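You operate a simulated robot arm through the tools that you are given. There is no shell and no other tool. Be economical: measure what you need, move in short steps, check, and stop when the job is done.

You are at the controls of a simulated robot arm. One attempt, no reset.

JOB
Roll the pattern over the brown lined tile, then trail its guide line.
Fine: use the orange roller and the slip bottle; both go back.

It is judged by the outcome, as a careful person would: the job done as asked, and still so three seconds after it is handed in. It fails if anything else is knocked over, pushed out of place, dropped, spilled or broken.

ROBOT AND FRAMES
A 7-joint arm with a two-finger parallel gripper on a trunk, on a base that drives. Base frame: it is fixed to the floor where the robot stands at the start and does not move with it; the origin is under the middle of the robot, x ahead of it, y to its left, z up; the surface under the hand at the start is at about z = 0.8. Units: m, degrees, N and s.
Its first joint turns from -166.0 to 166.0 degrees. Places, roughly: orange roller (8x5x9 cm) [1, 0.2, 0.9]. Payload 3.43 kg.
The TCP is the grasp point between the finger pads, 0.03 m short of the fingertips. In the tool frame z runs along the fingers and y along their closing line. The gripper opens to 0.094 m. The fingers are 0.028 m wide and 0.01 m thick; the gripper's body (0.05 by 0.096 m) begins 0.055 m behind the TCP.
Orientation is told as [roll, pitch, yaw] about the base's x, y, z axes, in that order, counted from this pose: with the fingers straight down and closing along the base's y, the tool's x points along the base's -x, its y along +y and its z along -z.

CONTROLS
- The arm moves only by the tool drive_tool. Its argument "series" is a list of rows, each a list of 6 numbers: the shift along the tool's x, y, z in m, then the turn, a rotation vector about the tool's x, y, z in degrees. In form: [[x, y, z, wx, wy, wz], ...]. A call has 1 to 20 rows; each row is the pose to reach, as a shift and turn from the pose commanded when the call began, along the tool's axes at that moment. "gripper" is the gripper command, from -1 (shut) to 1 (fully open), values between in proportion, set as the call begins (left out, the last holds). Each row takes 0.2 s and may step no farther than 0.05 m and 8.6 degrees from the row before; otherwise, or with a gripper value out of range, the whole call is refused. A pose out of reach is approached as far as the arm can. The call stops where the force on the tool passes 40 N (or 10 N more than at its start, if that is more) or the arm is blocked; 0.2 s more then pass. Each finger travels about 0.045 m/s and halts on what it meets, pressing with about 20 N; the grip force reading is that of the motor and also rises with nothing between the fingers. The clock runs only during rows and for 0.2 s after the last one: add rows that repeat a pose to give the fingers time. The reply holds the time, the measured pose of the TCP, the force on the tool along the base axes, the opening and the grip force, in the units named above and with some noise, with the torque about the TCP (base axes, N m) and any sound that the robot's microphone picked up, and new pictures: "views" is both (left out), scene, wrist or none.
- Cameras (640 x 400 px; columns grow to the right, rows downward): "scene" is now at [0.5228, 0.1895, 1.299]; the picture's right is [-0.04, -1.00, 0.00], its down [-0.74, 0.03, -0.67] and it looks along [0.67, -0.03, -0.74] (base axes); focal length 288 px, centre (320, 200). "wrist" rides on the gripper at [0.076, 0.014, -0.102] in the tool frame; the picture's right is [-0.18, 0.98, 0.00], its down [-0.75, -0.14, -0.64] and it looks along [-0.63, -0.12, 0.77] (tool axes); focal length 243 px, centre (320, 200). There is no depth. A picture from a camera that has moved, and an enlarged one, comes with that camera's place and axes in the base frame and with its lens.
- slide_trunk(by): slides the trunk up (or, below 0, down) by that many m; the arm and the scene camera ride with it, the base frame stays. It gives what a move gives, with no picture.
- drive_base(legs): drives the robot by 1 to 6 legs, each [ahead, left, turn to the left] in m, m and degrees, along the robot's own axes; the way and the turn of a leg run together, so that a leg with both is an arc; at most 1.5 m and 180 degrees a leg. The arm and the cameras ride along, it lands a little off, and it stops where it bumps. It gives what a move gives, and a new picture of the scene camera.
- head_to(pan, tilt): turns the head with the scene camera to pan (to the left, within 103 degrees either way) and tilt (down, from -29 to 69), counted from straight ahead of the robot. It gives what a move gives, and a new picture of the scene camera.
- inspect(camera, box): a new picture of the part [left, top, right, bottom] of that camera's present view, enlarged. The clock stands still meanwhile.
- finish_job(): hands the job in; it is judged then, once.

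Work in short steps. Places have to be worked out from the pictures, the camera data and where the tool is seen: move nearer, look again, correct. Check each grasp and each placing, and mend what went wrong. You have 120 turns and 260 pictures in all, those below and enlarged ones among them. Open the gripper and draw the arm clear of the work before you hand the job in, unless the task says otherwise; then end with one line.

The tools are called after "Request:" by a JSON object that holds its "name" and its "arguments". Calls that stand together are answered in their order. drive_tool: Moves the arm, as the interface text tells. Its arguments: {"type":"object","properties":{"series":{"type":"array","items":{"type":"array","items":{"type":"number"}}},"gripper":{"type":"number"},"views":{"type":"string","enum":["both","scene","wrist","none"]}},"required":["series"]} The other tools are called the same way: slide_trunk (by) slides the trunk up or down; drive_base (legs) drives the base; head_to (pan, tilt) turns the head that bears the scene camera; inspect (camera, box) takes an enlarged picture of a part of a camera's view; finish_job () hands the job in.

At the start:

```text
clock: 0.0
ee_pos: [0.6321, 0.1642, 1.1222]
tool_rot: [-9.2, 1.1, 0.1]
force: [0.4, -0.2, -0.5]
wrist_torque: [0.03, -0.02, -0.02]
finger_gap: 0.0939
gripper_force: 0.1
trunk travel left (down, up): [-0.375, 0.235]
robot x, y, heading: [-0.0013, -0.001, 0.0]
head pan, tilt: [-2.2, 47.9]
```

scene: 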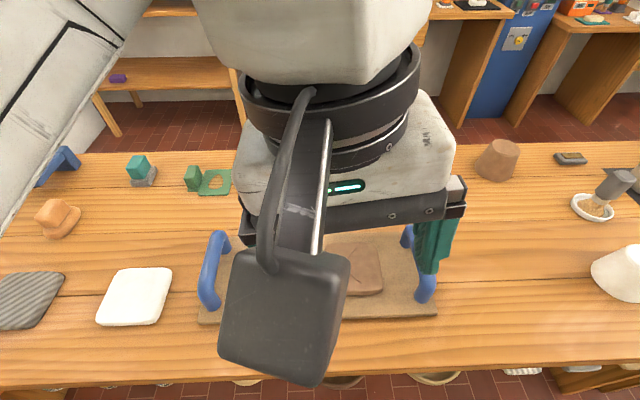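
wrist: 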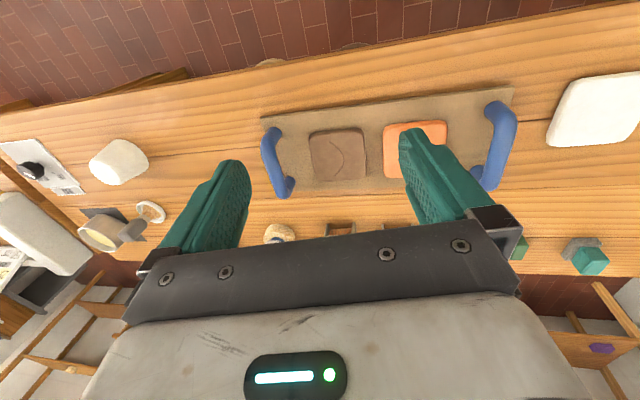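

The arm hides the board in the scene view, so I enlarge parts of both pictures to identify the tools.

Request:
{"name": "inspect", "arguments": {"camera": "wrist", "box": [220, 70, 540, 270]}}

Request:
{"name": "inspect", "arguments": {"camera": "scene", "box": [0, 140, 240, 290]}}

Request:
{"name": "inspect", "arguments": {"camera": "scene", "box": [440, 120, 640, 245]}}

```text
2.00 times, centred on (380, 170) of wrist
camera zoom: at [0.5571, 0.1943, 1.2223], right [0.18, 0.97, -0.16], down [0.77, -0.03, 0.64], along [0.62, -0.24, -0.75], focal length 485 px, centre (200, 260)
```

zoom: 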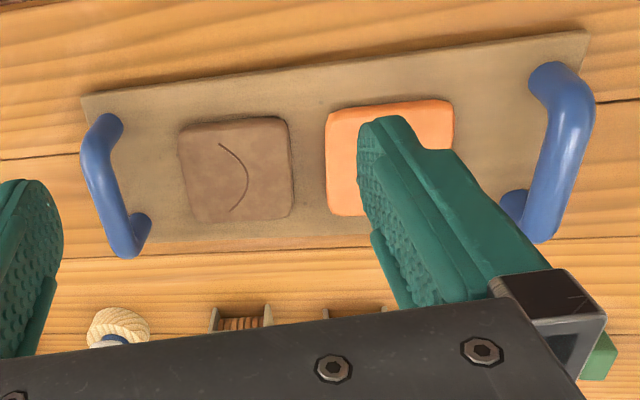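

```text
2.67 times, centred on (120, 215) of scene
camera zoom: at [0.5228, 0.1895, 1.299], right [-0.04, -1.0, 0.0], down [-0.74, 0.03, -0.67], along [0.67, -0.03, -0.74], focal length 769 px, centre (853, 160)
```

zoom: 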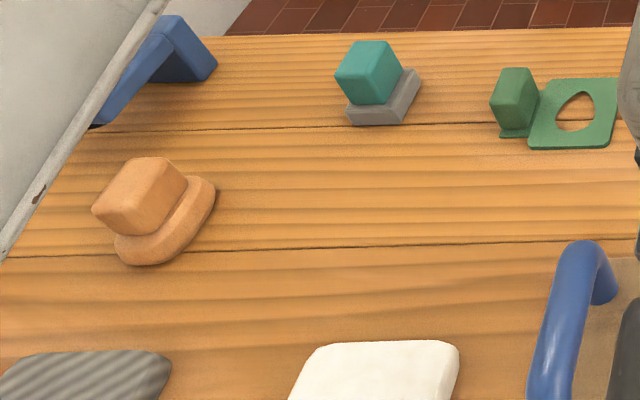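

```text
3.20 times, centred on (540, 182) of scene
camera zoom: at [0.5228, 0.1895, 1.299], right [-0.04, -1.0, 0.0], down [-0.74, 0.03, -0.67], along [0.67, -0.03, -0.74], focal length 923 px, centre (-384, 256)
```

zoom: 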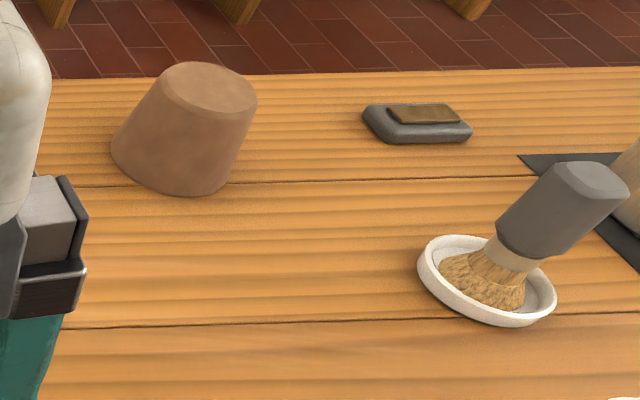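

I move the hand to the right, level it, and clear the scene camera's view.

Request:
{"name": "drive_tool", "arguments": {"series": [[0, -0.045, 0, -2, 0, 0], [0, -0.09, 0, -4, 0, 0], [0, -0.135, 0, -6, 0, 0], [0, -0.18, 0, -8, 0, 0], [0, -0.225, 0, -9.2, 0, 0], [0, -0.27, 0, -9.2, 0, 0], [0, -0.315, 0, -9.2, 0, 0], [0, -0.36, 0, -9.2, 0, 0], [0, -0.405, 0, -9.2, 0, 0], [0, -0.45, 0, -9.2, 0, 0]]}}

```text
clock: 2.2
ee_pos: [0.6342, -0.2776, 1.1929]
tool_rot: [-0.1, 1.2, 0.0]
force: [-0.7, 0.8, 0.0]
wrist_torque: [-0.04, -0.02, -0.01]
finger_gap: 0.094
gripper_force: 0.1
trunk travel left (down, up): [-0.375, 0.235]
robot x, y, heading: [-0.002, 0.001, -0.0]
head pan, tilt: [-2.2, 47.9]
camera scene: at [0.5227, 0.1899, 1.299], right [-0.04, -1.0, 0.0], down [-0.74, 0.03, -0.67], along [0.67, -0.03, -0.74], focal length 288 px, centre (320, 200)
camera wrist: at [0.5589, -0.2655, 1.2971], right [0.18, 0.98, -0.01], down [0.77, -0.14, 0.63], along [0.62, -0.12, -0.78], focal length 243 px, centre (320, 200)
```

scene: 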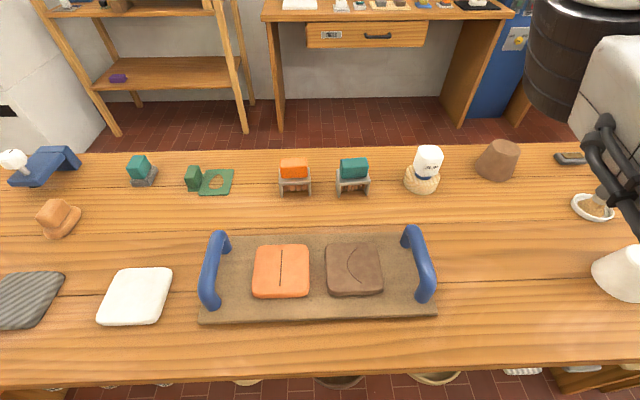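
wrist: 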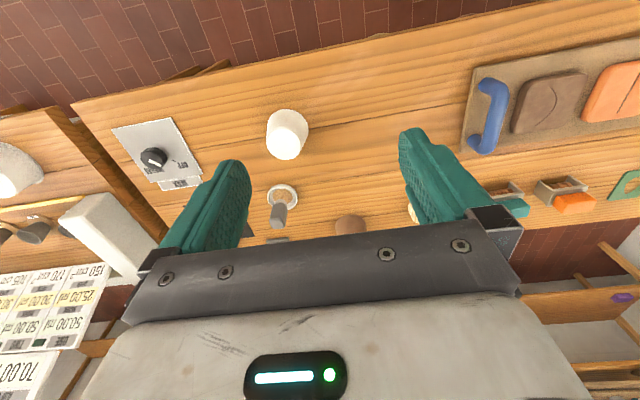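

Now the rollers, the bottle and tiles are visible. I enlarge them.

Request:
{"name": "inspect", "arguments": {"camera": "scene", "box": [270, 135, 450, 205]}}

Request:
{"name": "inspect", "arguments": {"camera": "scene", "box": [190, 220, 446, 330]}}

Request:
{"name": "inspect", "arguments": {"camera": "scene", "box": [275, 145, 375, 207]}}

```text
3.56 times, centred on (360, 170) of scene
camera zoom: at [0.5227, 0.1899, 1.299], right [-0.04, -1.0, 0.0], down [-0.74, 0.03, -0.67], along [0.67, -0.03, -0.74], focal length 1026 px, centre (178, 307)
```

zoom: 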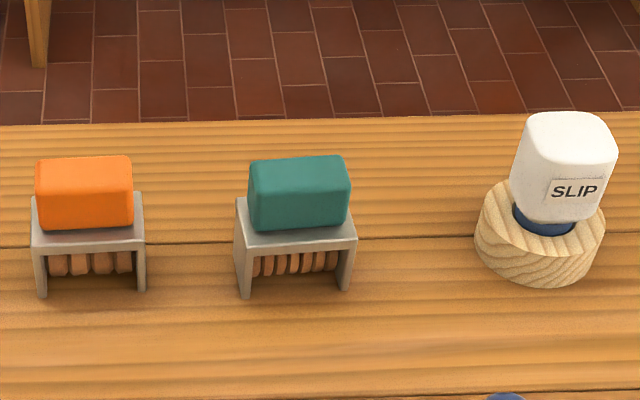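

```text
2.50 times, centred on (318, 275) of scene
camera zoom: at [0.5227, 0.1899, 1.299], right [-0.04, -1.0, 0.0], down [-0.74, 0.03, -0.67], along [0.67, -0.03, -0.74], focal length 721 px, centre (325, 12)
```

zoom: 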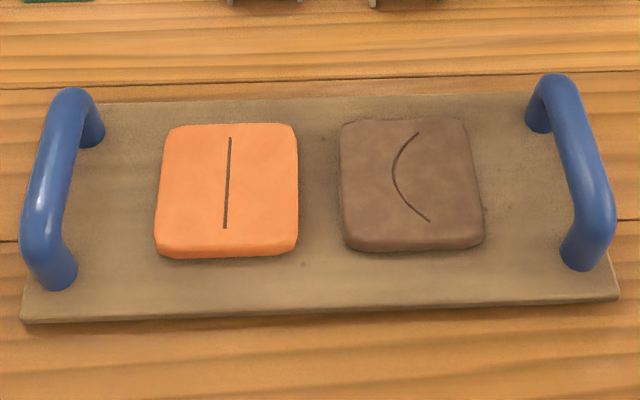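

```text
6.40 times, centred on (325, 176) of scene
camera zoom: at [0.5227, 0.1899, 1.299], right [-0.04, -1.0, 0.0], down [-0.74, 0.03, -0.67], along [0.67, -0.03, -0.74], focal length 1846 px, centre (288, 354)
```

zoom: 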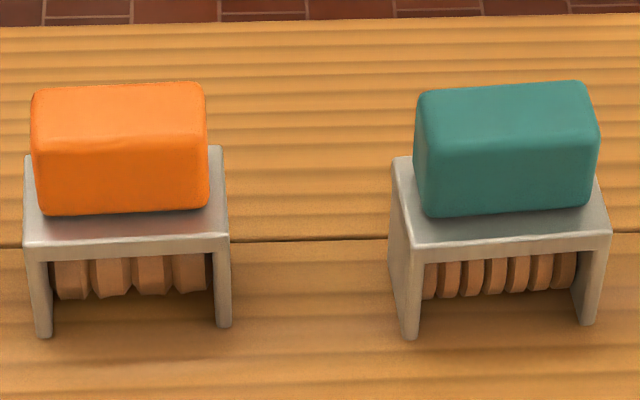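

Orange roller is near (1.0, 0.225), bottle near (1.0, -0.08), brown tile near (0.77, 0.12). The roller is slightly beyond reach, so I drive a little ahead and left.

Request:
{"name": "drive_base", "arguments": {"legs": [[0.0, 0.08, 0], [0.13, 0, 0]]}}

```text
clock: 4.1
ee_pos: [0.7657, -0.1994, 1.1937]
tool_rot: [0.0, 1.2, 0.1]
force: [0.3, -0.5, 0.1]
wrist_torque: [0.01, 0.0, 0.0]
finger_gap: 0.094
gripper_force: 0.0
trunk travel left (down, up): [-0.375, 0.235]
robot x, y, heading: [0.1306, 0.0771, 0.2]
head pan, tilt: [-2.2, 47.9]
camera scene: at [0.6545, 0.2687, 1.2991], right [-0.04, -1.0, 0.0], down [-0.74, 0.03, -0.67], along [0.67, -0.02, -0.74], focal length 288 px, centre (320, 200)
```

scene: 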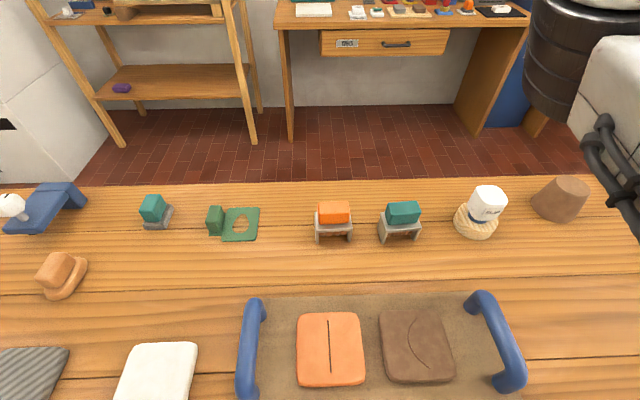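

The drive worked. I enlarge the roller, tile and bottle from here to triangulate.

Request:
{"name": "inspect", "arguments": {"camera": "scene", "box": [300, 185, 428, 265]}}

Request:
{"name": "inspect", "arguments": {"camera": "scene", "box": [280, 290, 456, 400]}}

Request:
{"name": "inspect", "arguments": {"camera": "scene", "box": [430, 175, 542, 245]}}

```text
5.00 times, centred on (364, 225) of scene
camera zoom: at [0.6545, 0.2687, 1.2991], right [-0.04, -1.0, 0.0], down [-0.74, 0.03, -0.67], along [0.67, -0.02, -0.74], focal length 1442 px, centre (100, 75)
```

zoom: 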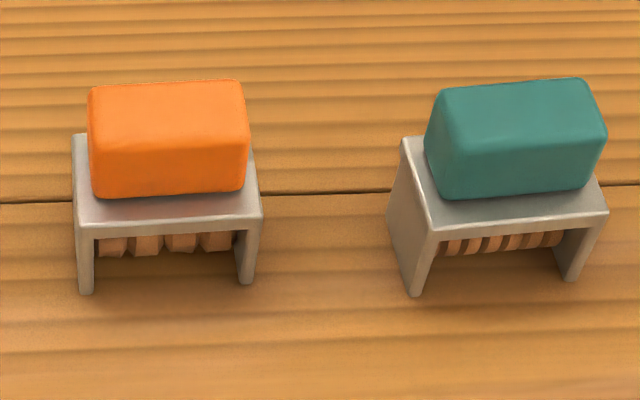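

```text
3.64 times, centred on (368, 345) of scene
camera zoom: at [0.6545, 0.2687, 1.2991], right [-0.04, -1.0, 0.0], down [-0.74, 0.03, -0.67], along [0.67, -0.02, -0.74], focal length 1049 px, centre (146, -327)
```

zoom: 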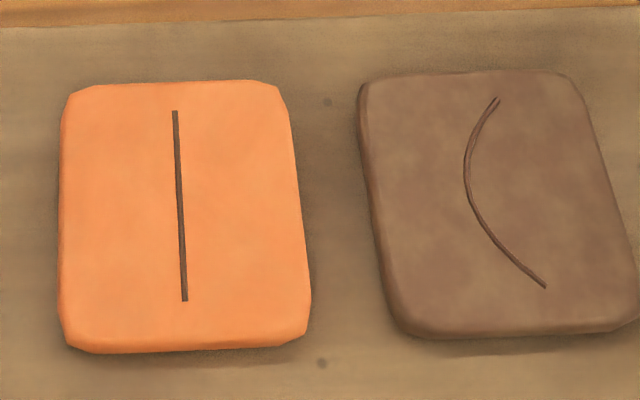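

```text
5.71 times, centred on (486, 210) of scene
camera zoom: at [0.6545, 0.2687, 1.2991], right [-0.04, -1.0, 0.0], down [-0.74, 0.03, -0.67], along [0.67, -0.02, -0.74], focal length 1648 px, centre (-629, 143)
```

zoom: 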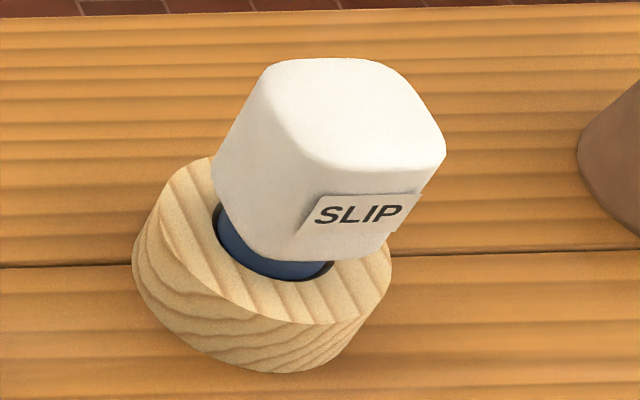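

Triangulated: orange handle top at about (0.999, 0.230, 0.895), 5.5 cm (y) × 3.2 cm (x); brown tile centre (0.783, 0.118), top z≈0.822, about 9.7 cm square. I move above and a bit in front of the roller to look.

Request:
{"name": "drive_tool", "arguments": {"series": [[-0.022, 0.043, 0, 0, -1.2, 0], [-0.044, 0.086, 0, 0, -1.2, 0], [-0.066, 0.129, 0, 0, -1.2, 0], [-0.088, 0.172, 0, 0, -1.2, 0], [-0.11, 0.215, 0, 0, -1.2, 0], [-0.132, 0.258, 0, 0, -1.2, 0], [-0.154, 0.301, 0, 0, -1.2, 0], [-0.176, 0.344, 0, 0, -1.2, 0], [-0.198, 0.387, 0, 0, -1.2, 0], [-0.22, 0.43, 0, 0, -1.2, 0], [-0.23, 0.43, 0.045, 0, -1.2, 0], [-0.23, 0.43, 0.09, 0, -1.2, 0], [-0.23, 0.43, 0.135, 0, -1.2, 0], [-0.23, 0.43, 0.18, 0, -1.2, 0]]}}

```text
clock: 6.1
ee_pos: [0.9589, 0.0859, 1.1847]
tool_rot: [-0.9, 0.5, -9.0]
force: [0.8, -0.2, 0.0]
wrist_torque: [-0.01, 0.0, -0.01]
finger_gap: 0.0942
gripper_force: 0.2
trunk travel left (down, up): [-0.375, 0.235]
robot x, y, heading: [0.1249, 0.0787, 0.1]
head pan, tilt: [-2.2, 47.9]
stopped in row 9: the arm was blocked; the commanded pose is now the measured one
camera scene: at [0.6547, 0.2685, 1.2991], right [-0.04, -1.0, 0.0], down [-0.74, 0.03, -0.67], along [0.67, -0.02, -0.74], focal length 288 px, centre (320, 200)
camera wrist: at [0.886, 0.1126, 1.288], right [0.33, 0.94, -0.02], down [0.73, -0.25, 0.64], along [0.6, -0.22, -0.77], focal length 243 px, centre (320, 200)
```

scene: 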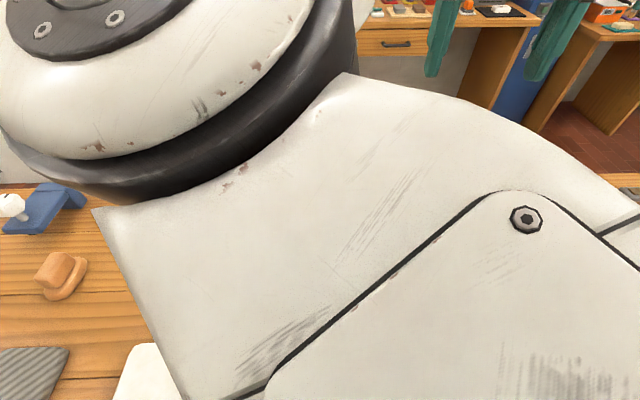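
wrist: 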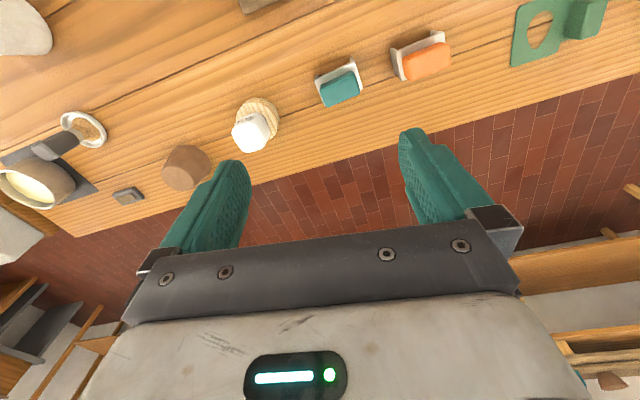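

The forearm seems to have met the head mast. I back off right and down, straightening the yaw.

Request:
{"name": "drive_tool", "arguments": {"series": [[0.02, -0.035, 0, 0, 0, 0], [0.04, -0.067, 0, 0, 0, -4], [0.04, -0.067, 0.04, 0, 0, -9], [0.04, -0.067, 0.08, 0, 0, -9], [0.04, -0.067, 0.12, 0, 0, -9], [0.04, -0.067, 0.15, 0, 0, -9]]}}

Request:
{"name": "slide_trunk", "arguments": {"by": 0.12}}

```text
clock: 7.5
ee_pos: [0.9079, 0.0259, 1.0367]
tool_rot: [-0.7, 0.5, 0.5]
force: [-0.2, -0.8, 0.6]
wrist_torque: [0.01, -0.04, -0.01]
finger_gap: 0.0942
gripper_force: 0.1
trunk travel left (down, up): [-0.375, 0.235]
robot x, y, heading: [0.1341, 0.0789, 0.1]
head pan, tilt: [-2.2, 47.9]
camera scene: at [0.6547, 0.2686, 1.2991], right [-0.04, -1.0, 0.0], down [-0.74, 0.03, -0.67], along [0.67, -0.02, -0.74], focal length 288 px, centre (320, 200)
camera wrist: at [0.8314, 0.0401, 1.1395], right [0.18, 0.98, -0.02], down [0.76, -0.13, 0.64], along [0.62, -0.12, -0.77], focal length 243 px, centre (320, 200)
```

scene: 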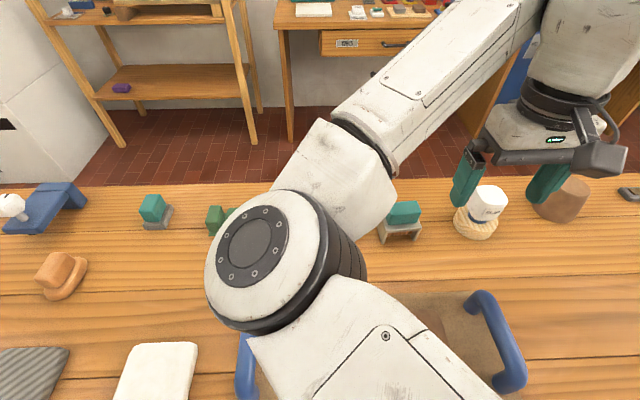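
wrist: 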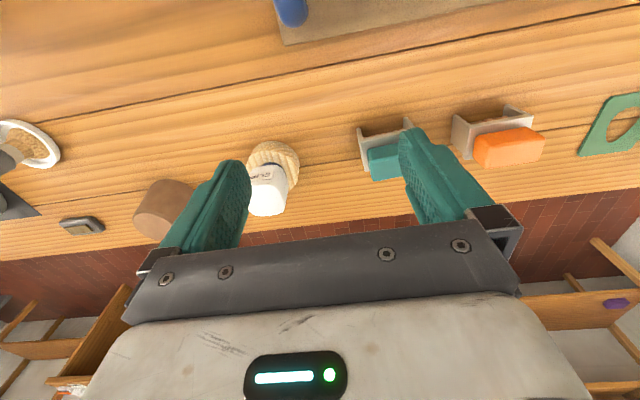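

```text
clock: 9.0
ee_pos: [0.9065, 0.0266, 1.1576]
tool_rot: [-0.8, 0.6, 0.5]
force: [0.4, 1.1, -0.1]
wrist_torque: [0.01, -0.03, -0.01]
finger_gap: 0.0938
gripper_force: 0.1
trunk travel left (down, up): [-0.495, 0.115]
robot x, y, heading: [0.1311, 0.0768, -0.2]
head pan, tilt: [-2.2, 47.9]
```

The elbow swings left below the camera, so I drive the base left so that all targets lie ahead and to the right.

Request:
{"name": "drive_base", "arguments": {"legs": [[0.0, 0.16, 0]]}}

```text
clock: 10.4
ee_pos: [0.9067, 0.1871, 1.1569]
tool_rot: [-0.8, 0.6, 0.2]
force: [-0.1, -0.3, -0.1]
wrist_torque: [0.01, -0.02, -0.01]
finger_gap: 0.0941
gripper_force: 0.1
trunk travel left (down, up): [-0.495, 0.115]
robot x, y, heading: [0.1324, 0.2445, -0.1]
head pan, tilt: [-2.2, 47.9]
camera scene: at [0.6551, 0.4308, 1.419], right [-0.04, -1.0, 0.0], down [-0.74, 0.03, -0.67], along [0.67, -0.03, -0.74], focal length 288 px, centre (320, 200)
```

scene: 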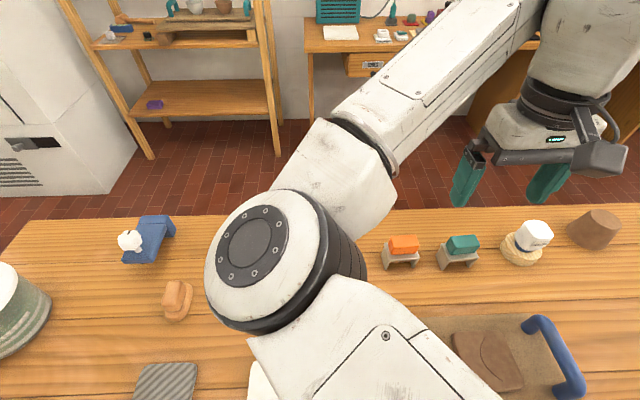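

Good. Now I come closer to the roller, in front of and above it.

Request:
{"name": "drive_tool", "arguments": {"series": [[0, 0.02, 0.04, 0, 0, 0], [0, 0.04, 0.08, 0, 0, 0], [-0.01, 0.043, 0.12, -0.8, -0.6, 0], [-0.02, 0.043, 0.15, -0.8, -0.6, 0]]}}

```text
clock: 11.4
ee_pos: [0.9251, 0.2298, 1.0063]
tool_rot: [0.0, -0.2, 0.3]
force: [0.0, 0.1, 0.0]
wrist_torque: [0.01, 0.0, 0.01]
finger_gap: 0.094
gripper_force: 0.2
trunk travel left (down, up): [-0.495, 0.115]
robot x, y, heading: [0.131, 0.2449, -0.2]
head pan, tilt: [-2.2, 47.9]
camera scene: at [0.6551, 0.4309, 1.4191], right [-0.04, -1.0, 0.0], down [-0.74, 0.03, -0.67], along [0.67, -0.03, -0.74], focal length 288 px, centre (320, 200)
camera wrist: at [0.8475, 0.2428, 1.1086], right [0.18, 0.98, 0.0], down [0.75, -0.14, 0.64], along [0.63, -0.12, -0.77], focal length 243 px, centre (320, 200)
```

scene: 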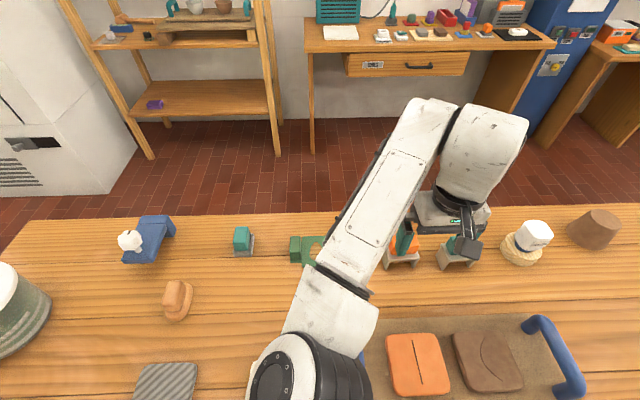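
wrist: 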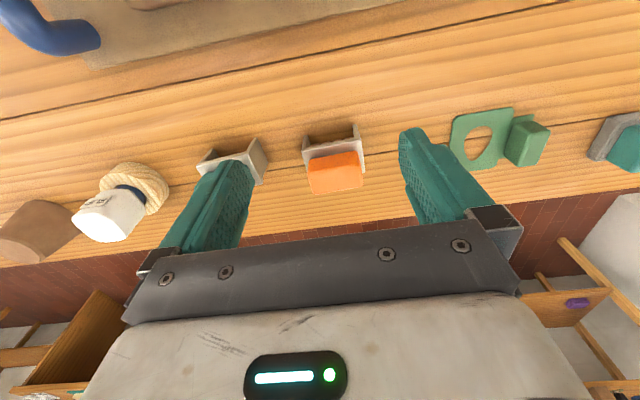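

I look closely at the roller with the wrist camera.

Request:
{"name": "inspect", "arguments": {"camera": "wrist", "box": [280, 110, 392, 200]}}

Request:
{"name": "inspect", "arguments": {"camera": "scene", "box": [375, 200, 487, 290]}}

```text
4.44 times, centred on (336, 155) of wrist
camera zoom: at [0.8475, 0.2428, 1.1086], right [0.18, 0.98, 0.0], down [0.75, -0.14, 0.64], along [0.63, -0.12, -0.77], focal length 1078 px, centre (249, 400)
```

zoom: 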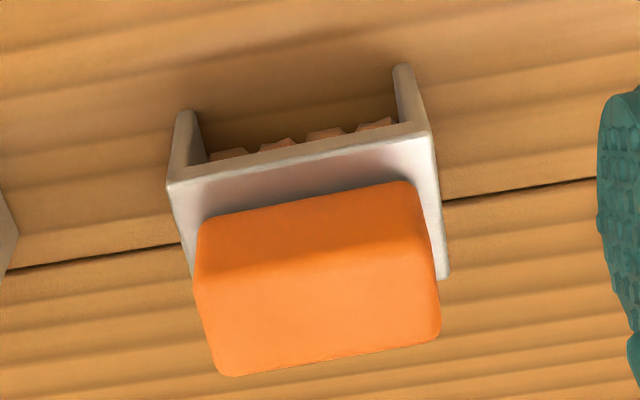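

```text
4.44 times, centred on (431, 245) of scene
camera zoom: at [0.6551, 0.4309, 1.4191], right [-0.04, -1.0, 0.0], down [-0.74, 0.03, -0.67], along [0.67, -0.03, -0.74], focal length 1282 px, centre (-173, 0)
```

zoom: 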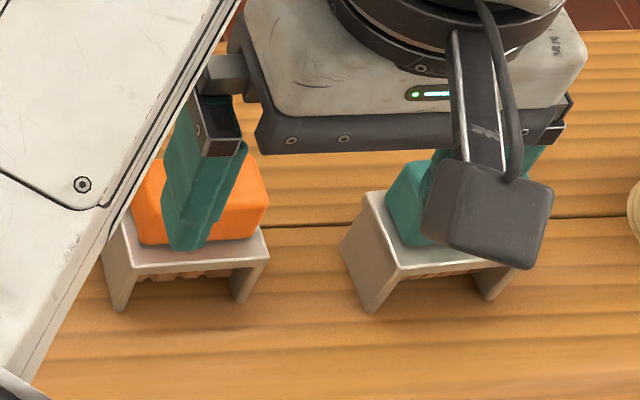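

Handle at (0.997, 0.231). I go above it, then down to TCP z≈0.902 so the tips straddle the handle just above the metal plate.

Request:
{"name": "drive_tool", "arguments": {"series": [[-0.04, 0.001, 0, 0, 0, 0], [-0.072, 0.001, 0.02, 0, 0, 0], [-0.072, 0.001, 0.05, 0, 0, 0], [-0.072, 0.001, 0.08, 0, 0, 0]]}}

```text
clock: 12.4
ee_pos: [0.9966, 0.2314, 0.9266]
tool_rot: [0.1, 0.0, 0.3]
force: [-0.4, -0.2, -0.3]
wrist_torque: [-0.01, 0.0, 0.0]
finger_gap: 0.0936
gripper_force: 0.1
trunk travel left (down, up): [-0.495, 0.115]
robot x, y, heading: [0.1327, 0.2428, -0.1]
head pan, tilt: [-2.2, 47.9]
camera scene: at [0.6551, 0.4309, 1.4191], right [-0.04, -1.0, 0.0], down [-0.74, 0.03, -0.67], along [0.67, -0.03, -0.74], focal length 288 px, centre (320, 200)
camera wrist: at [0.9194, 0.2448, 1.0281], right [0.18, 0.98, 0.0], down [0.75, -0.14, 0.64], along [0.63, -0.11, -0.77], focal length 243 px, centre (320, 200)
```

scene: 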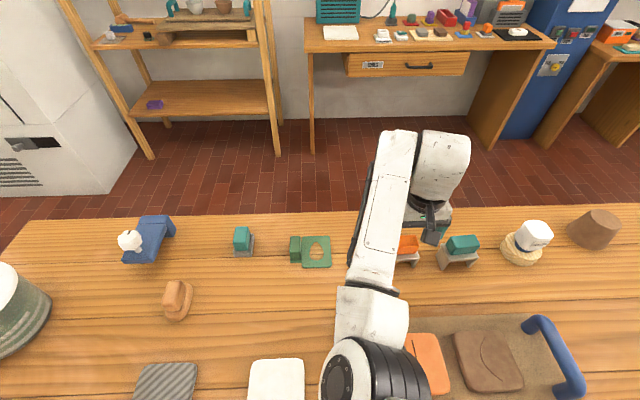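
wrist: 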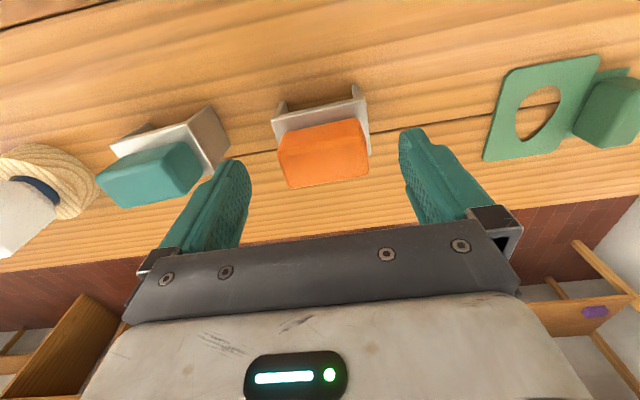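

The handle is centred between the fingers. I descend 2.5 cm and close.

Request:
{"name": "drive_tool", "arguments": {"series": [[0, 0, 0.012, 0, 0, 0], [0, 0, 0.025, 0, 0, 0]], "views": "wrist"}}

Request:
{"name": "drive_tool", "arguments": {"series": [[0, 0, 0, 0, 0, 0], [0, 0, 0, 0, 0, 0], [0, 0, 0, 0, 0, 0], [0, 0, 0, 0, 0, 0], [0, 0, 0, 0, 0, 0]], "gripper": -1, "views": "wrist"}}

```text
clock: 13.0
ee_pos: [0.9967, 0.2304, 0.9018]
tool_rot: [0.1, -0.1, 0.2]
force: [0.5, -0.5, 1.0]
wrist_torque: [0.01, 0.02, -0.03]
finger_gap: 0.0941
gripper_force: 0.1
trunk travel left (down, up): [-0.495, 0.115]
robot x, y, heading: [0.1305, 0.2386, 0.2]
head pan, tilt: [-2.2, 47.9]
camera wrist: at [0.9204, 0.244, 1.0043], right [0.18, 0.98, 0.0], down [0.75, -0.14, 0.64], along [0.63, -0.11, -0.77], focal length 243 px, centre (320, 200)
```

wrist: 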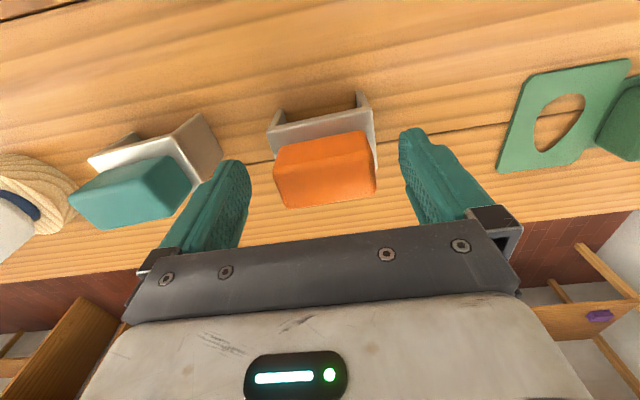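

```text
clock: 14.2
ee_pos: [0.9975, 0.2314, 0.9025]
tool_rot: [-0.1, -0.1, 0.3]
force: [0.7, 1.0, -0.1]
wrist_torque: [0.01, -0.01, 0.01]
finger_gap: 0.0598
gripper_force: 20.0
trunk travel left (down, up): [-0.495, 0.115]
robot x, y, heading: [0.1335, 0.2421, -0.1]
head pan, tilt: [-2.2, 47.9]
camera wrist: at [0.9203, 0.2438, 1.0043], right [0.18, 0.98, 0.0], down [0.75, -0.14, 0.64], along [0.63, -0.11, -0.77], focal length 243 px, centre (320, 200)
```

wrist: 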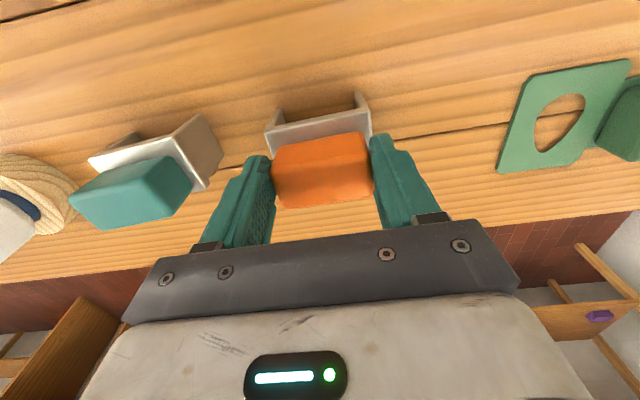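

Gripped at 6.0 cm. I lift gently and look.

Request:
{"name": "drive_tool", "arguments": {"series": [[0, 0, -0.02, 0, 0, 0], [0, 0, -0.05, 0, 0, 0], [0, 0, -0.09, 0, 0, 0]]}}

Request:
{"name": "inspect", "arguments": {"camera": "wrist", "box": [220, 70, 412, 220]}}

Request:
{"name": "inspect", "arguments": {"camera": "scene", "box": [370, 170, 498, 270]}}

```text
clock: 15.0
ee_pos: [0.9962, 0.2279, 0.9933]
tool_rot: [0.0, -0.1, 0.2]
force: [-0.4, -0.7, -1.1]
wrist_torque: [0.02, 0.03, 0.02]
finger_gap: 0.0599
gripper_force: 20.3
trunk travel left (down, up): [-0.495, 0.115]
robot x, y, heading: [0.1328, 0.2404, 0.2]
head pan, tilt: [-2.2, 47.9]
camera scene: at [0.6552, 0.4306, 1.4189], right [-0.04, -1.0, 0.0], down [-0.74, 0.03, -0.67], along [0.67, -0.03, -0.74], focal length 288 px, centre (320, 200)
camera wrist: at [0.9198, 0.241, 1.0956], right [0.18, 0.98, 0.0], down [0.75, -0.14, 0.64], along [0.63, -0.11, -0.77], focal length 243 px, centre (320, 200)
```

scene: 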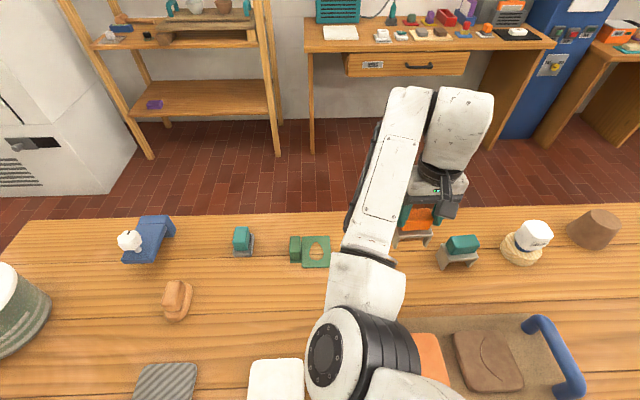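
wrist: 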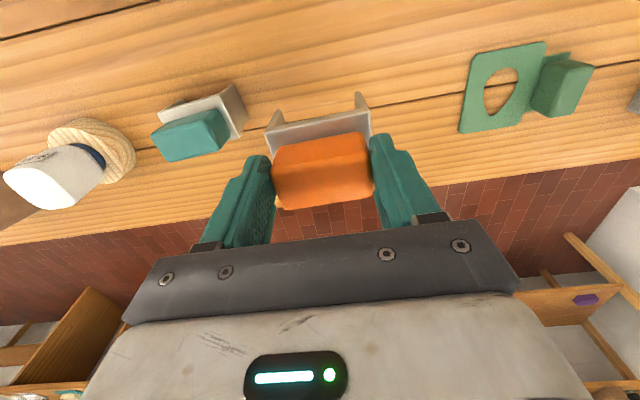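

```text
2.67 times, centred on (316, 145) of wrist
camera zoom: at [0.9198, 0.241, 1.0956], right [0.18, 0.98, 0.0], down [0.75, -0.14, 0.64], along [0.63, -0.11, -0.77], focal length 647 px, centre (331, 347)
```

zoom: 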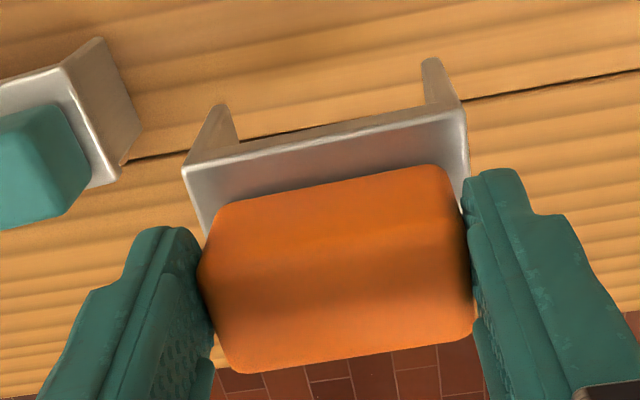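

```text
4.00 times, centred on (434, 220) of scene
camera zoom: at [0.6552, 0.4306, 1.4189], right [-0.04, -1.0, 0.0], down [-0.74, 0.03, -0.67], along [0.67, -0.03, -0.74], focal length 1154 px, centre (-136, 120)
```

zoom: 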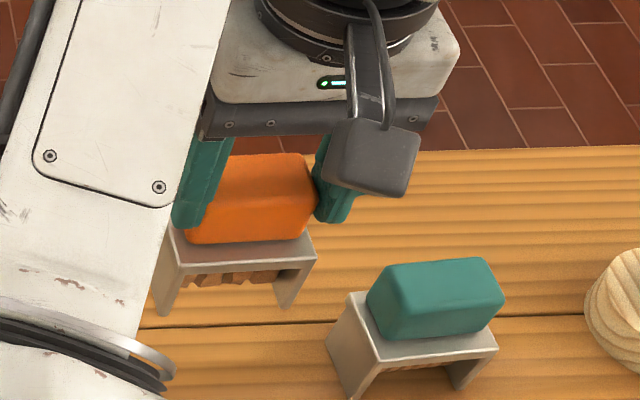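

The whole roller lifted cleanly (bottom ≈10.2 cm below TCP). I carry it towards me first, then over the brown tile centre.

Request:
{"name": "drive_tool", "arguments": {"series": [[0.03, 0, -0.01, 0, 0, 0], [0.065, 0, -0.02, 0, 0, 0], [0.1, -0.01, -0.02, 0, 0, 0], [0.135, -0.035, -0.02, 0, 0, 0], [0.165, -0.065, -0.02, 0, 0, 0], [0.19, -0.09, -0.02, 0, 0, 0], [0.213, -0.11, -0.01, 0, 0, 0], [0.213, -0.11, 0.02, 0, 0, 0]]}}

Request:
{"name": "inspect", "arguments": {"camera": "wrist", "box": [200, 20, 440, 220]}}

```text
clock: 16.8
ee_pos: [0.7848, 0.1181, 0.9685]
tool_rot: [0.0, 0.0, 0.3]
force: [-0.6, 0.6, -2.3]
wrist_torque: [0.0, 0.03, -0.02]
finger_gap: 0.0599
gripper_force: 19.8
trunk travel left (down, up): [-0.495, 0.115]
robot x, y, heading: [0.1319, 0.2437, 0.2]
head pan, tilt: [-2.2, 47.9]
camera scene: at [0.6551, 0.4308, 1.4191], right [-0.04, -1.0, 0.0], down [-0.74, 0.03, -0.67], along [0.67, -0.03, -0.74], focal length 288 px, centre (320, 200)
camera wrist: at [0.7081, 0.1309, 1.0713], right [0.18, 0.98, 0.0], down [0.75, -0.14, 0.64], along [0.63, -0.11, -0.77], focal length 243 px, centre (320, 200)
```

scene: 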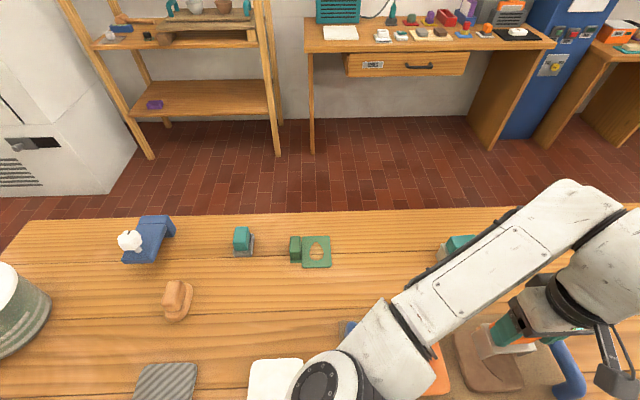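
wrist: 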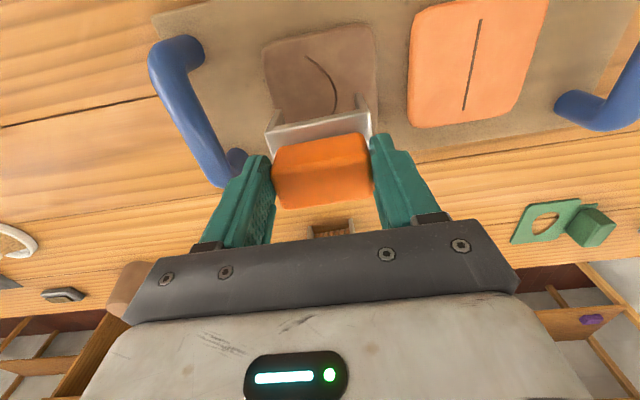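

```text
2.00 times, centred on (320, 120) of wrist
camera zoom: at [0.7081, 0.1309, 1.0713], right [0.18, 0.98, 0.0], down [0.75, -0.14, 0.64], along [0.63, -0.11, -0.77], focal length 485 px, centre (320, 360)
```

zoom: 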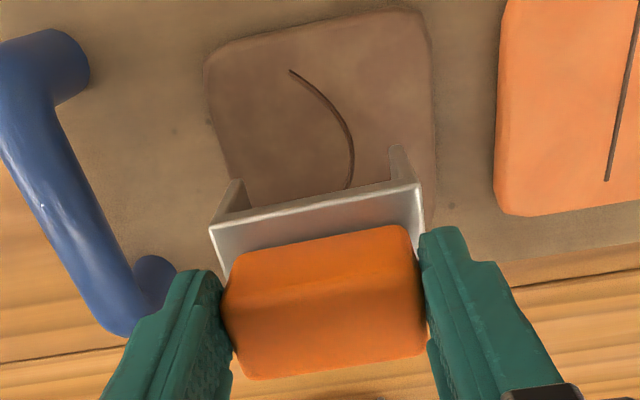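

Tile spans about x 0.734–0.833, y 0.072–0.169. The roller is above its centre; I lower towards contact, watching force.

Request:
{"name": "drive_tool", "arguments": {"series": [[0, 0, 0.015, 0, 0, 0], [0, 0, 0.03, 0, 0, 0], [0, 0, 0.036, 0, 0, 0], [0, 0, 0.039, 0, 0, 0]], "views": "none"}}

Request:
{"name": "drive_tool", "arguments": {"series": [[0, 0, 0.002, 0, 0, 0], [0, 0, 0.003, 0, 0, 0]], "views": "wrist"}}

```text
clock: 17.8
ee_pos: [0.7846, 0.1196, 0.9315]
tool_rot: [-0.1, -0.1, 0.4]
force: [0.0, -1.4, 18.2]
wrist_torque: [0.0, -0.05, 0.07]
finger_gap: 0.0602
gripper_force: 20.2
trunk travel left (down, up): [-0.495, 0.115]
robot x, y, heading: [0.1326, 0.2395, -0.2]
head pan, tilt: [-2.2, 47.9]
```

```text
clock: 18.4
ee_pos: [0.7847, 0.1202, 0.9312]
tool_rot: [-0.2, -0.2, 0.3]
force: [2.1, 1.9, 37.8]
wrist_torque: [0.16, -0.2, -0.12]
finger_gap: 0.0598
gripper_force: 20.2
trunk travel left (down, up): [-0.495, 0.115]
robot x, y, heading: [0.1324, 0.2428, -0.1]
head pan, tilt: [-2.2, 47.9]
camera wrist: at [0.708, 0.1322, 1.0327], right [0.18, 0.98, 0.0], down [0.75, -0.14, 0.64], along [0.63, -0.12, -0.76], focal length 243 px, centre (320, 200)
```

wrist: 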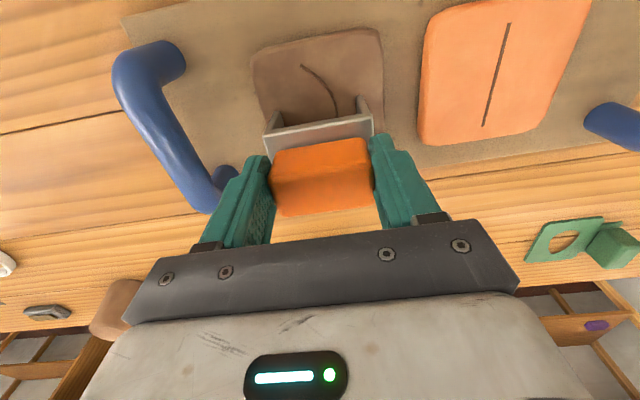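

Contact is at TCP z≈0.931 (tile top ≈0.829); 38 N is too firm, so I ease off and roll a first pass to the far edge and back to the near edge.

Request:
{"name": "drive_tool", "arguments": {"series": [[0, 0, -0.0035, 0, 0, 0], [0, 0, -0.0035, 0, 0, 0]], "views": "none"}}

Request:
{"name": "drive_tool", "arguments": {"series": [[-0.01, 0, 0, 0, 0, 0], [-0.02, 0, 0, 0, 0, 0], [-0.03, 0, 0, 0, 0, 0], [-0.04, 0, 0, 0, 0, 0]], "views": "both"}}

```text
clock: 19.0
ee_pos: [0.7848, 0.1182, 0.9303]
tool_rot: [0.2, 0.0, 0.3]
force: [0.1, -0.4, -2.3]
wrist_torque: [0.0, 0.0, -0.01]
finger_gap: 0.0602
gripper_force: 19.9
trunk travel left (down, up): [-0.495, 0.115]
robot x, y, heading: [0.132, 0.245, 0.2]
head pan, tilt: [-2.2, 47.9]
```

```text
clock: 20.0
ee_pos: [0.825, 0.1201, 0.932]
tool_rot: [0.0, -0.1, 0.3]
force: [-0.9, -0.3, -0.7]
wrist_torque: [0.03, 0.0, 0.05]
finger_gap: 0.0598
gripper_force: 19.5
trunk travel left (down, up): [-0.495, 0.115]
robot x, y, heading: [0.131, 0.2387, -0.2]
head pan, tilt: [-2.2, 47.9]
camera scene: at [0.6551, 0.4309, 1.419], right [-0.04, -1.0, 0.0], down [-0.74, 0.03, -0.67], along [0.67, -0.03, -0.74], focal length 288 px, centre (320, 200)
camera wrist: at [0.7485, 0.1327, 1.035], right [0.18, 0.98, 0.0], down [0.75, -0.14, 0.64], along [0.63, -0.11, -0.77], focal length 243 px, centre (320, 200)
```

scene: 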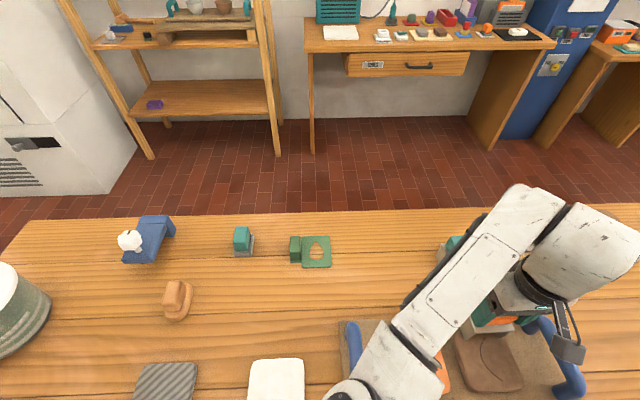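
wrist: 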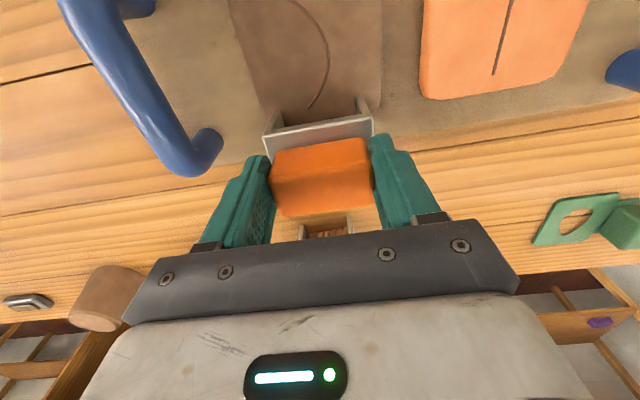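

The ease-off lost contact. I lower again in 1 mm steps near the far edge.

Request:
{"name": "drive_tool", "arguments": {"series": [[0, 0, 0.001, 0, 0, 0], [0, 0, 0.002, 0, 0, 0]], "views": "none"}}

Request:
{"name": "drive_tool", "arguments": {"series": [[0, 0, 0.0005, 0, 0, 0], [0, 0, 0.0005, 0, 0, 0]], "views": "none"}}

```text
clock: 20.6
ee_pos: [0.8255, 0.12, 0.9295]
tool_rot: [0.0, 0.0, 0.2]
force: [-0.3, -0.2, -1.8]
wrist_torque: [0.0, 0.03, -0.01]
finger_gap: 0.0597
gripper_force: 20.1
trunk travel left (down, up): [-0.495, 0.115]
robot x, y, heading: [0.1307, 0.2406, -0.1]
head pan, tilt: [-2.2, 47.9]
```

```text
clock: 21.2
ee_pos: [0.8244, 0.1187, 0.9314]
tool_rot: [0.1, -0.1, 0.3]
force: [1.0, 1.3, 10.6]
wrist_torque: [0.19, 0.02, -0.07]
finger_gap: 0.0598
gripper_force: 19.9
trunk travel left (down, up): [-0.495, 0.115]
robot x, y, heading: [0.1339, 0.2424, -0.0]
head pan, tilt: [-2.2, 47.9]
```

About 11 N of contact. I roll slowly towards the near edge.

Request:
{"name": "drive_tool", "arguments": {"series": [[0.008, 0, 0, 0, 0, 0], [0.016, 0, 0, 0, 0, 0], [0.024, 0, 0, 0, 0, 0]], "views": "none"}}

Request:
{"name": "drive_tool", "arguments": {"series": [[0.008, 0, 0, 0, 0, 0], [0.016, 0, 0, 0, 0, 0], [0.024, 0, 0, 0, 0, 0], [0.032, 0, 0, 0, 0, 0], [0.04, 0, 0, 0, 0, 0], [0.048, 0, 0, 0, 0, 0], [0.056, 0, 0, 0, 0, 0], [0.062, 0, 0, 0, 0, 0]], "views": "both"}}

```text
clock: 22.0
ee_pos: [0.8015, 0.1182, 0.93]
tool_rot: [-0.1, -0.1, 0.3]
force: [1.6, 0.6, 18.3]
wrist_torque: [0.12, -0.41, 0.03]
finger_gap: 0.0601
gripper_force: 20.2
trunk travel left (down, up): [-0.495, 0.115]
robot x, y, heading: [0.1319, 0.2408, -0.1]
head pan, tilt: [-2.2, 47.9]
```

```text
clock: 23.8
ee_pos: [0.7387, 0.1184, 0.9293]
tool_rot: [0.0, 0.1, 0.2]
force: [-3.0, 2.3, 33.3]
wrist_torque: [0.14, -0.31, 0.09]
finger_gap: 0.0595
gripper_force: 20.0
trunk travel left (down, up): [-0.495, 0.115]
robot x, y, heading: [0.1346, 0.2427, -0.2]
head pan, tilt: [-2.2, 47.9]
camera scene: at [0.6538, 0.431, 1.4195], right [-0.04, -1.0, 0.0], down [-0.74, 0.03, -0.67], along [0.67, -0.03, -0.74], focal length 288 px, centre (320, 200)
camera wrist: at [0.6614, 0.1317, 1.0328], right [0.18, 0.98, 0.0], down [0.76, -0.14, 0.64], along [0.63, -0.12, -0.77], focal length 243 px, centre (320, 200)
```

scene: 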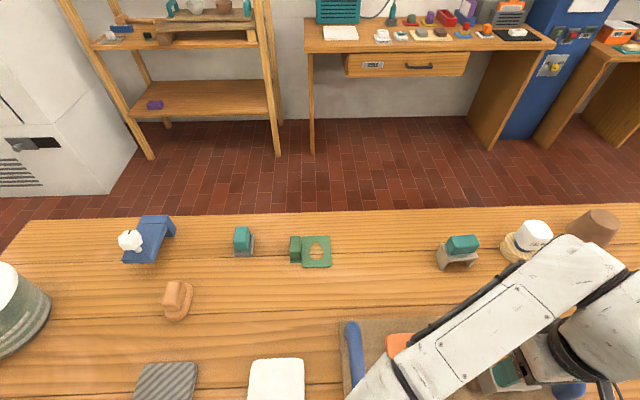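
wrist: 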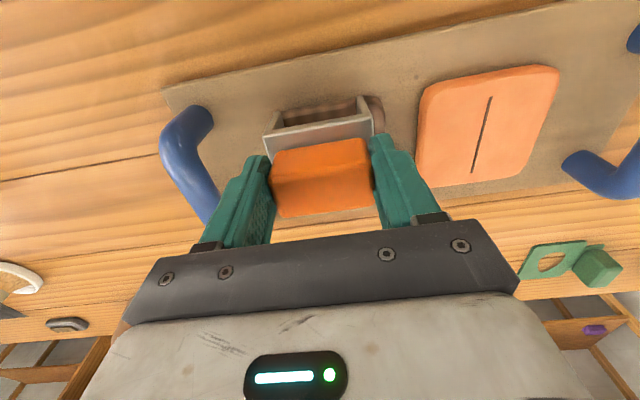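

Force rose to 33 N at the near end, so I lift off and move ahead to view the tile.

Request:
{"name": "drive_tool", "arguments": {"series": [[0, 0, -0.01, 0, 0, 0], [0, 0, -0.05, 0, 0, 0], [-0.04, 0, -0.08, 0, 0, 0], [-0.09, 0, -0.08, 0, 0, 0], [-0.14, 0, -0.08, 0, 0, 0]], "views": "none"}}

Request:
{"name": "inspect", "arguments": {"camera": "wrist", "box": [200, 0, 440, 150]}}

```text
clock: 25.0
ee_pos: [0.8831, 0.12, 1.0103]
tool_rot: [0.0, 0.0, 0.4]
force: [-0.6, -0.6, -2.3]
wrist_torque: [0.0, -0.01, -0.02]
finger_gap: 0.0595
gripper_force: 20.3
trunk travel left (down, up): [-0.495, 0.115]
robot x, y, heading: [0.1325, 0.2436, 0.2]
head pan, tilt: [-2.2, 47.9]
```

```text
2.67 times, centred on (320, 75) of wrist
camera zoom: at [0.805, 0.1337, 1.1129], right [0.18, 0.98, 0.0], down [0.75, -0.14, 0.64], along [0.63, -0.12, -0.77], focal length 647 px, centre (320, 533)
```

zoom: 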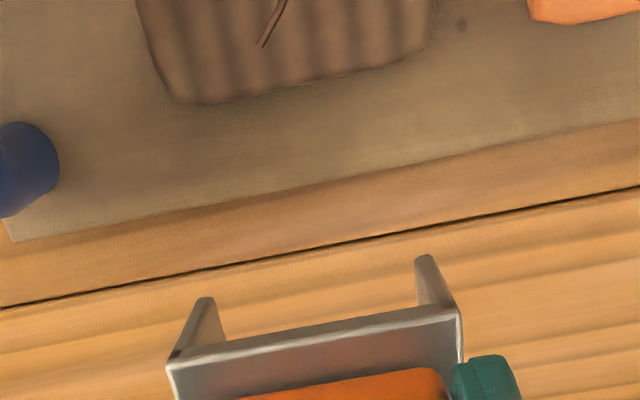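

Pattern ridges have appeared. I look at the tile from the scene camera.

Request:
{"name": "inspect", "arguments": {"camera": "scene", "box": [400, 300, 560, 400]}}

```text
4.00 times, centred on (480, 350) of scene
camera zoom: at [0.655, 0.4309, 1.419], right [-0.04, -1.0, 0.0], down [-0.74, 0.03, -0.67], along [0.67, -0.03, -0.74], focal length 1154 px, centre (-320, -400)
```

zoom: 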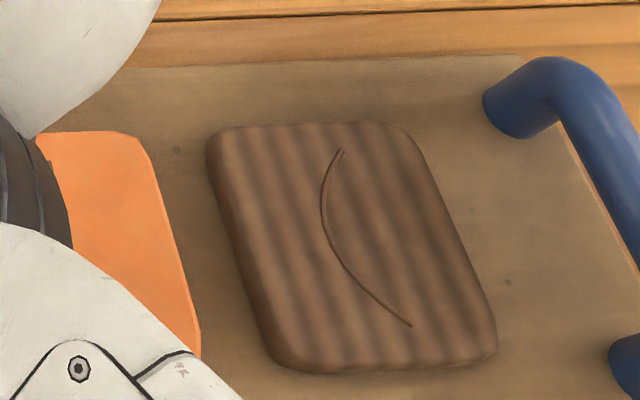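

The pattern now shows over the whole tile. To be sure of side coverage I make two light passes, offset left then right; first lower at the far-left side.

Request:
{"name": "drive_tool", "arguments": {"series": [[0.03, 0.009, 0.0, 0, 0, 0], [0.055, 0.018, 0.03, 0, 0, 0], [0.055, 0.018, 0.065, 0, 0, 0], [0.055, 0.018, 0.075, 0, 0, 0], [0.055, 0.018, 0.079, 0, 0, 0]], "views": "none"}}

```text
clock: 26.2
ee_pos: [0.8236, 0.1371, 0.9313]
tool_rot: [0.1, 0.0, 0.3]
force: [0.3, 0.2, -1.4]
wrist_torque: [0.0, 0.04, 0.0]
finger_gap: 0.0597
gripper_force: 20.5
trunk travel left (down, up): [-0.495, 0.115]
robot x, y, heading: [0.1297, 0.2441, -0.1]
head pan, tilt: [-2.2, 47.9]
```

Request:
{"name": "drive_tool", "arguments": {"series": [[0, 0, 0.001, 0, 0, 0], [0.01, 0, 0.0015, 0, 0, 0], [0.02, 0, 0.0015, 0, 0, 0], [0.03, 0, 0.0012, 0, 0, 0], [0.04, 0, 0.001, 0, 0, 0], [0.05, 0, 0.0007, 0, 0, 0], [0.06, 0, 0.0003, 0, 0, 0], [0.07, 0, 0, 0, 0, 0], [0.082, 0, -0.0005, 0, 0, 0]], "views": "none"}}

```text
clock: 28.2
ee_pos: [0.7418, 0.1357, 0.9307]
tool_rot: [0.1, 0.1, 0.4]
force: [0.0, -2.3, 4.2]
wrist_torque: [-0.19, -0.07, -0.02]
finger_gap: 0.0597
gripper_force: 19.4
trunk travel left (down, up): [-0.495, 0.115]
robot x, y, heading: [0.1333, 0.2416, 0.0]
head pan, tilt: [-2.2, 47.9]
```

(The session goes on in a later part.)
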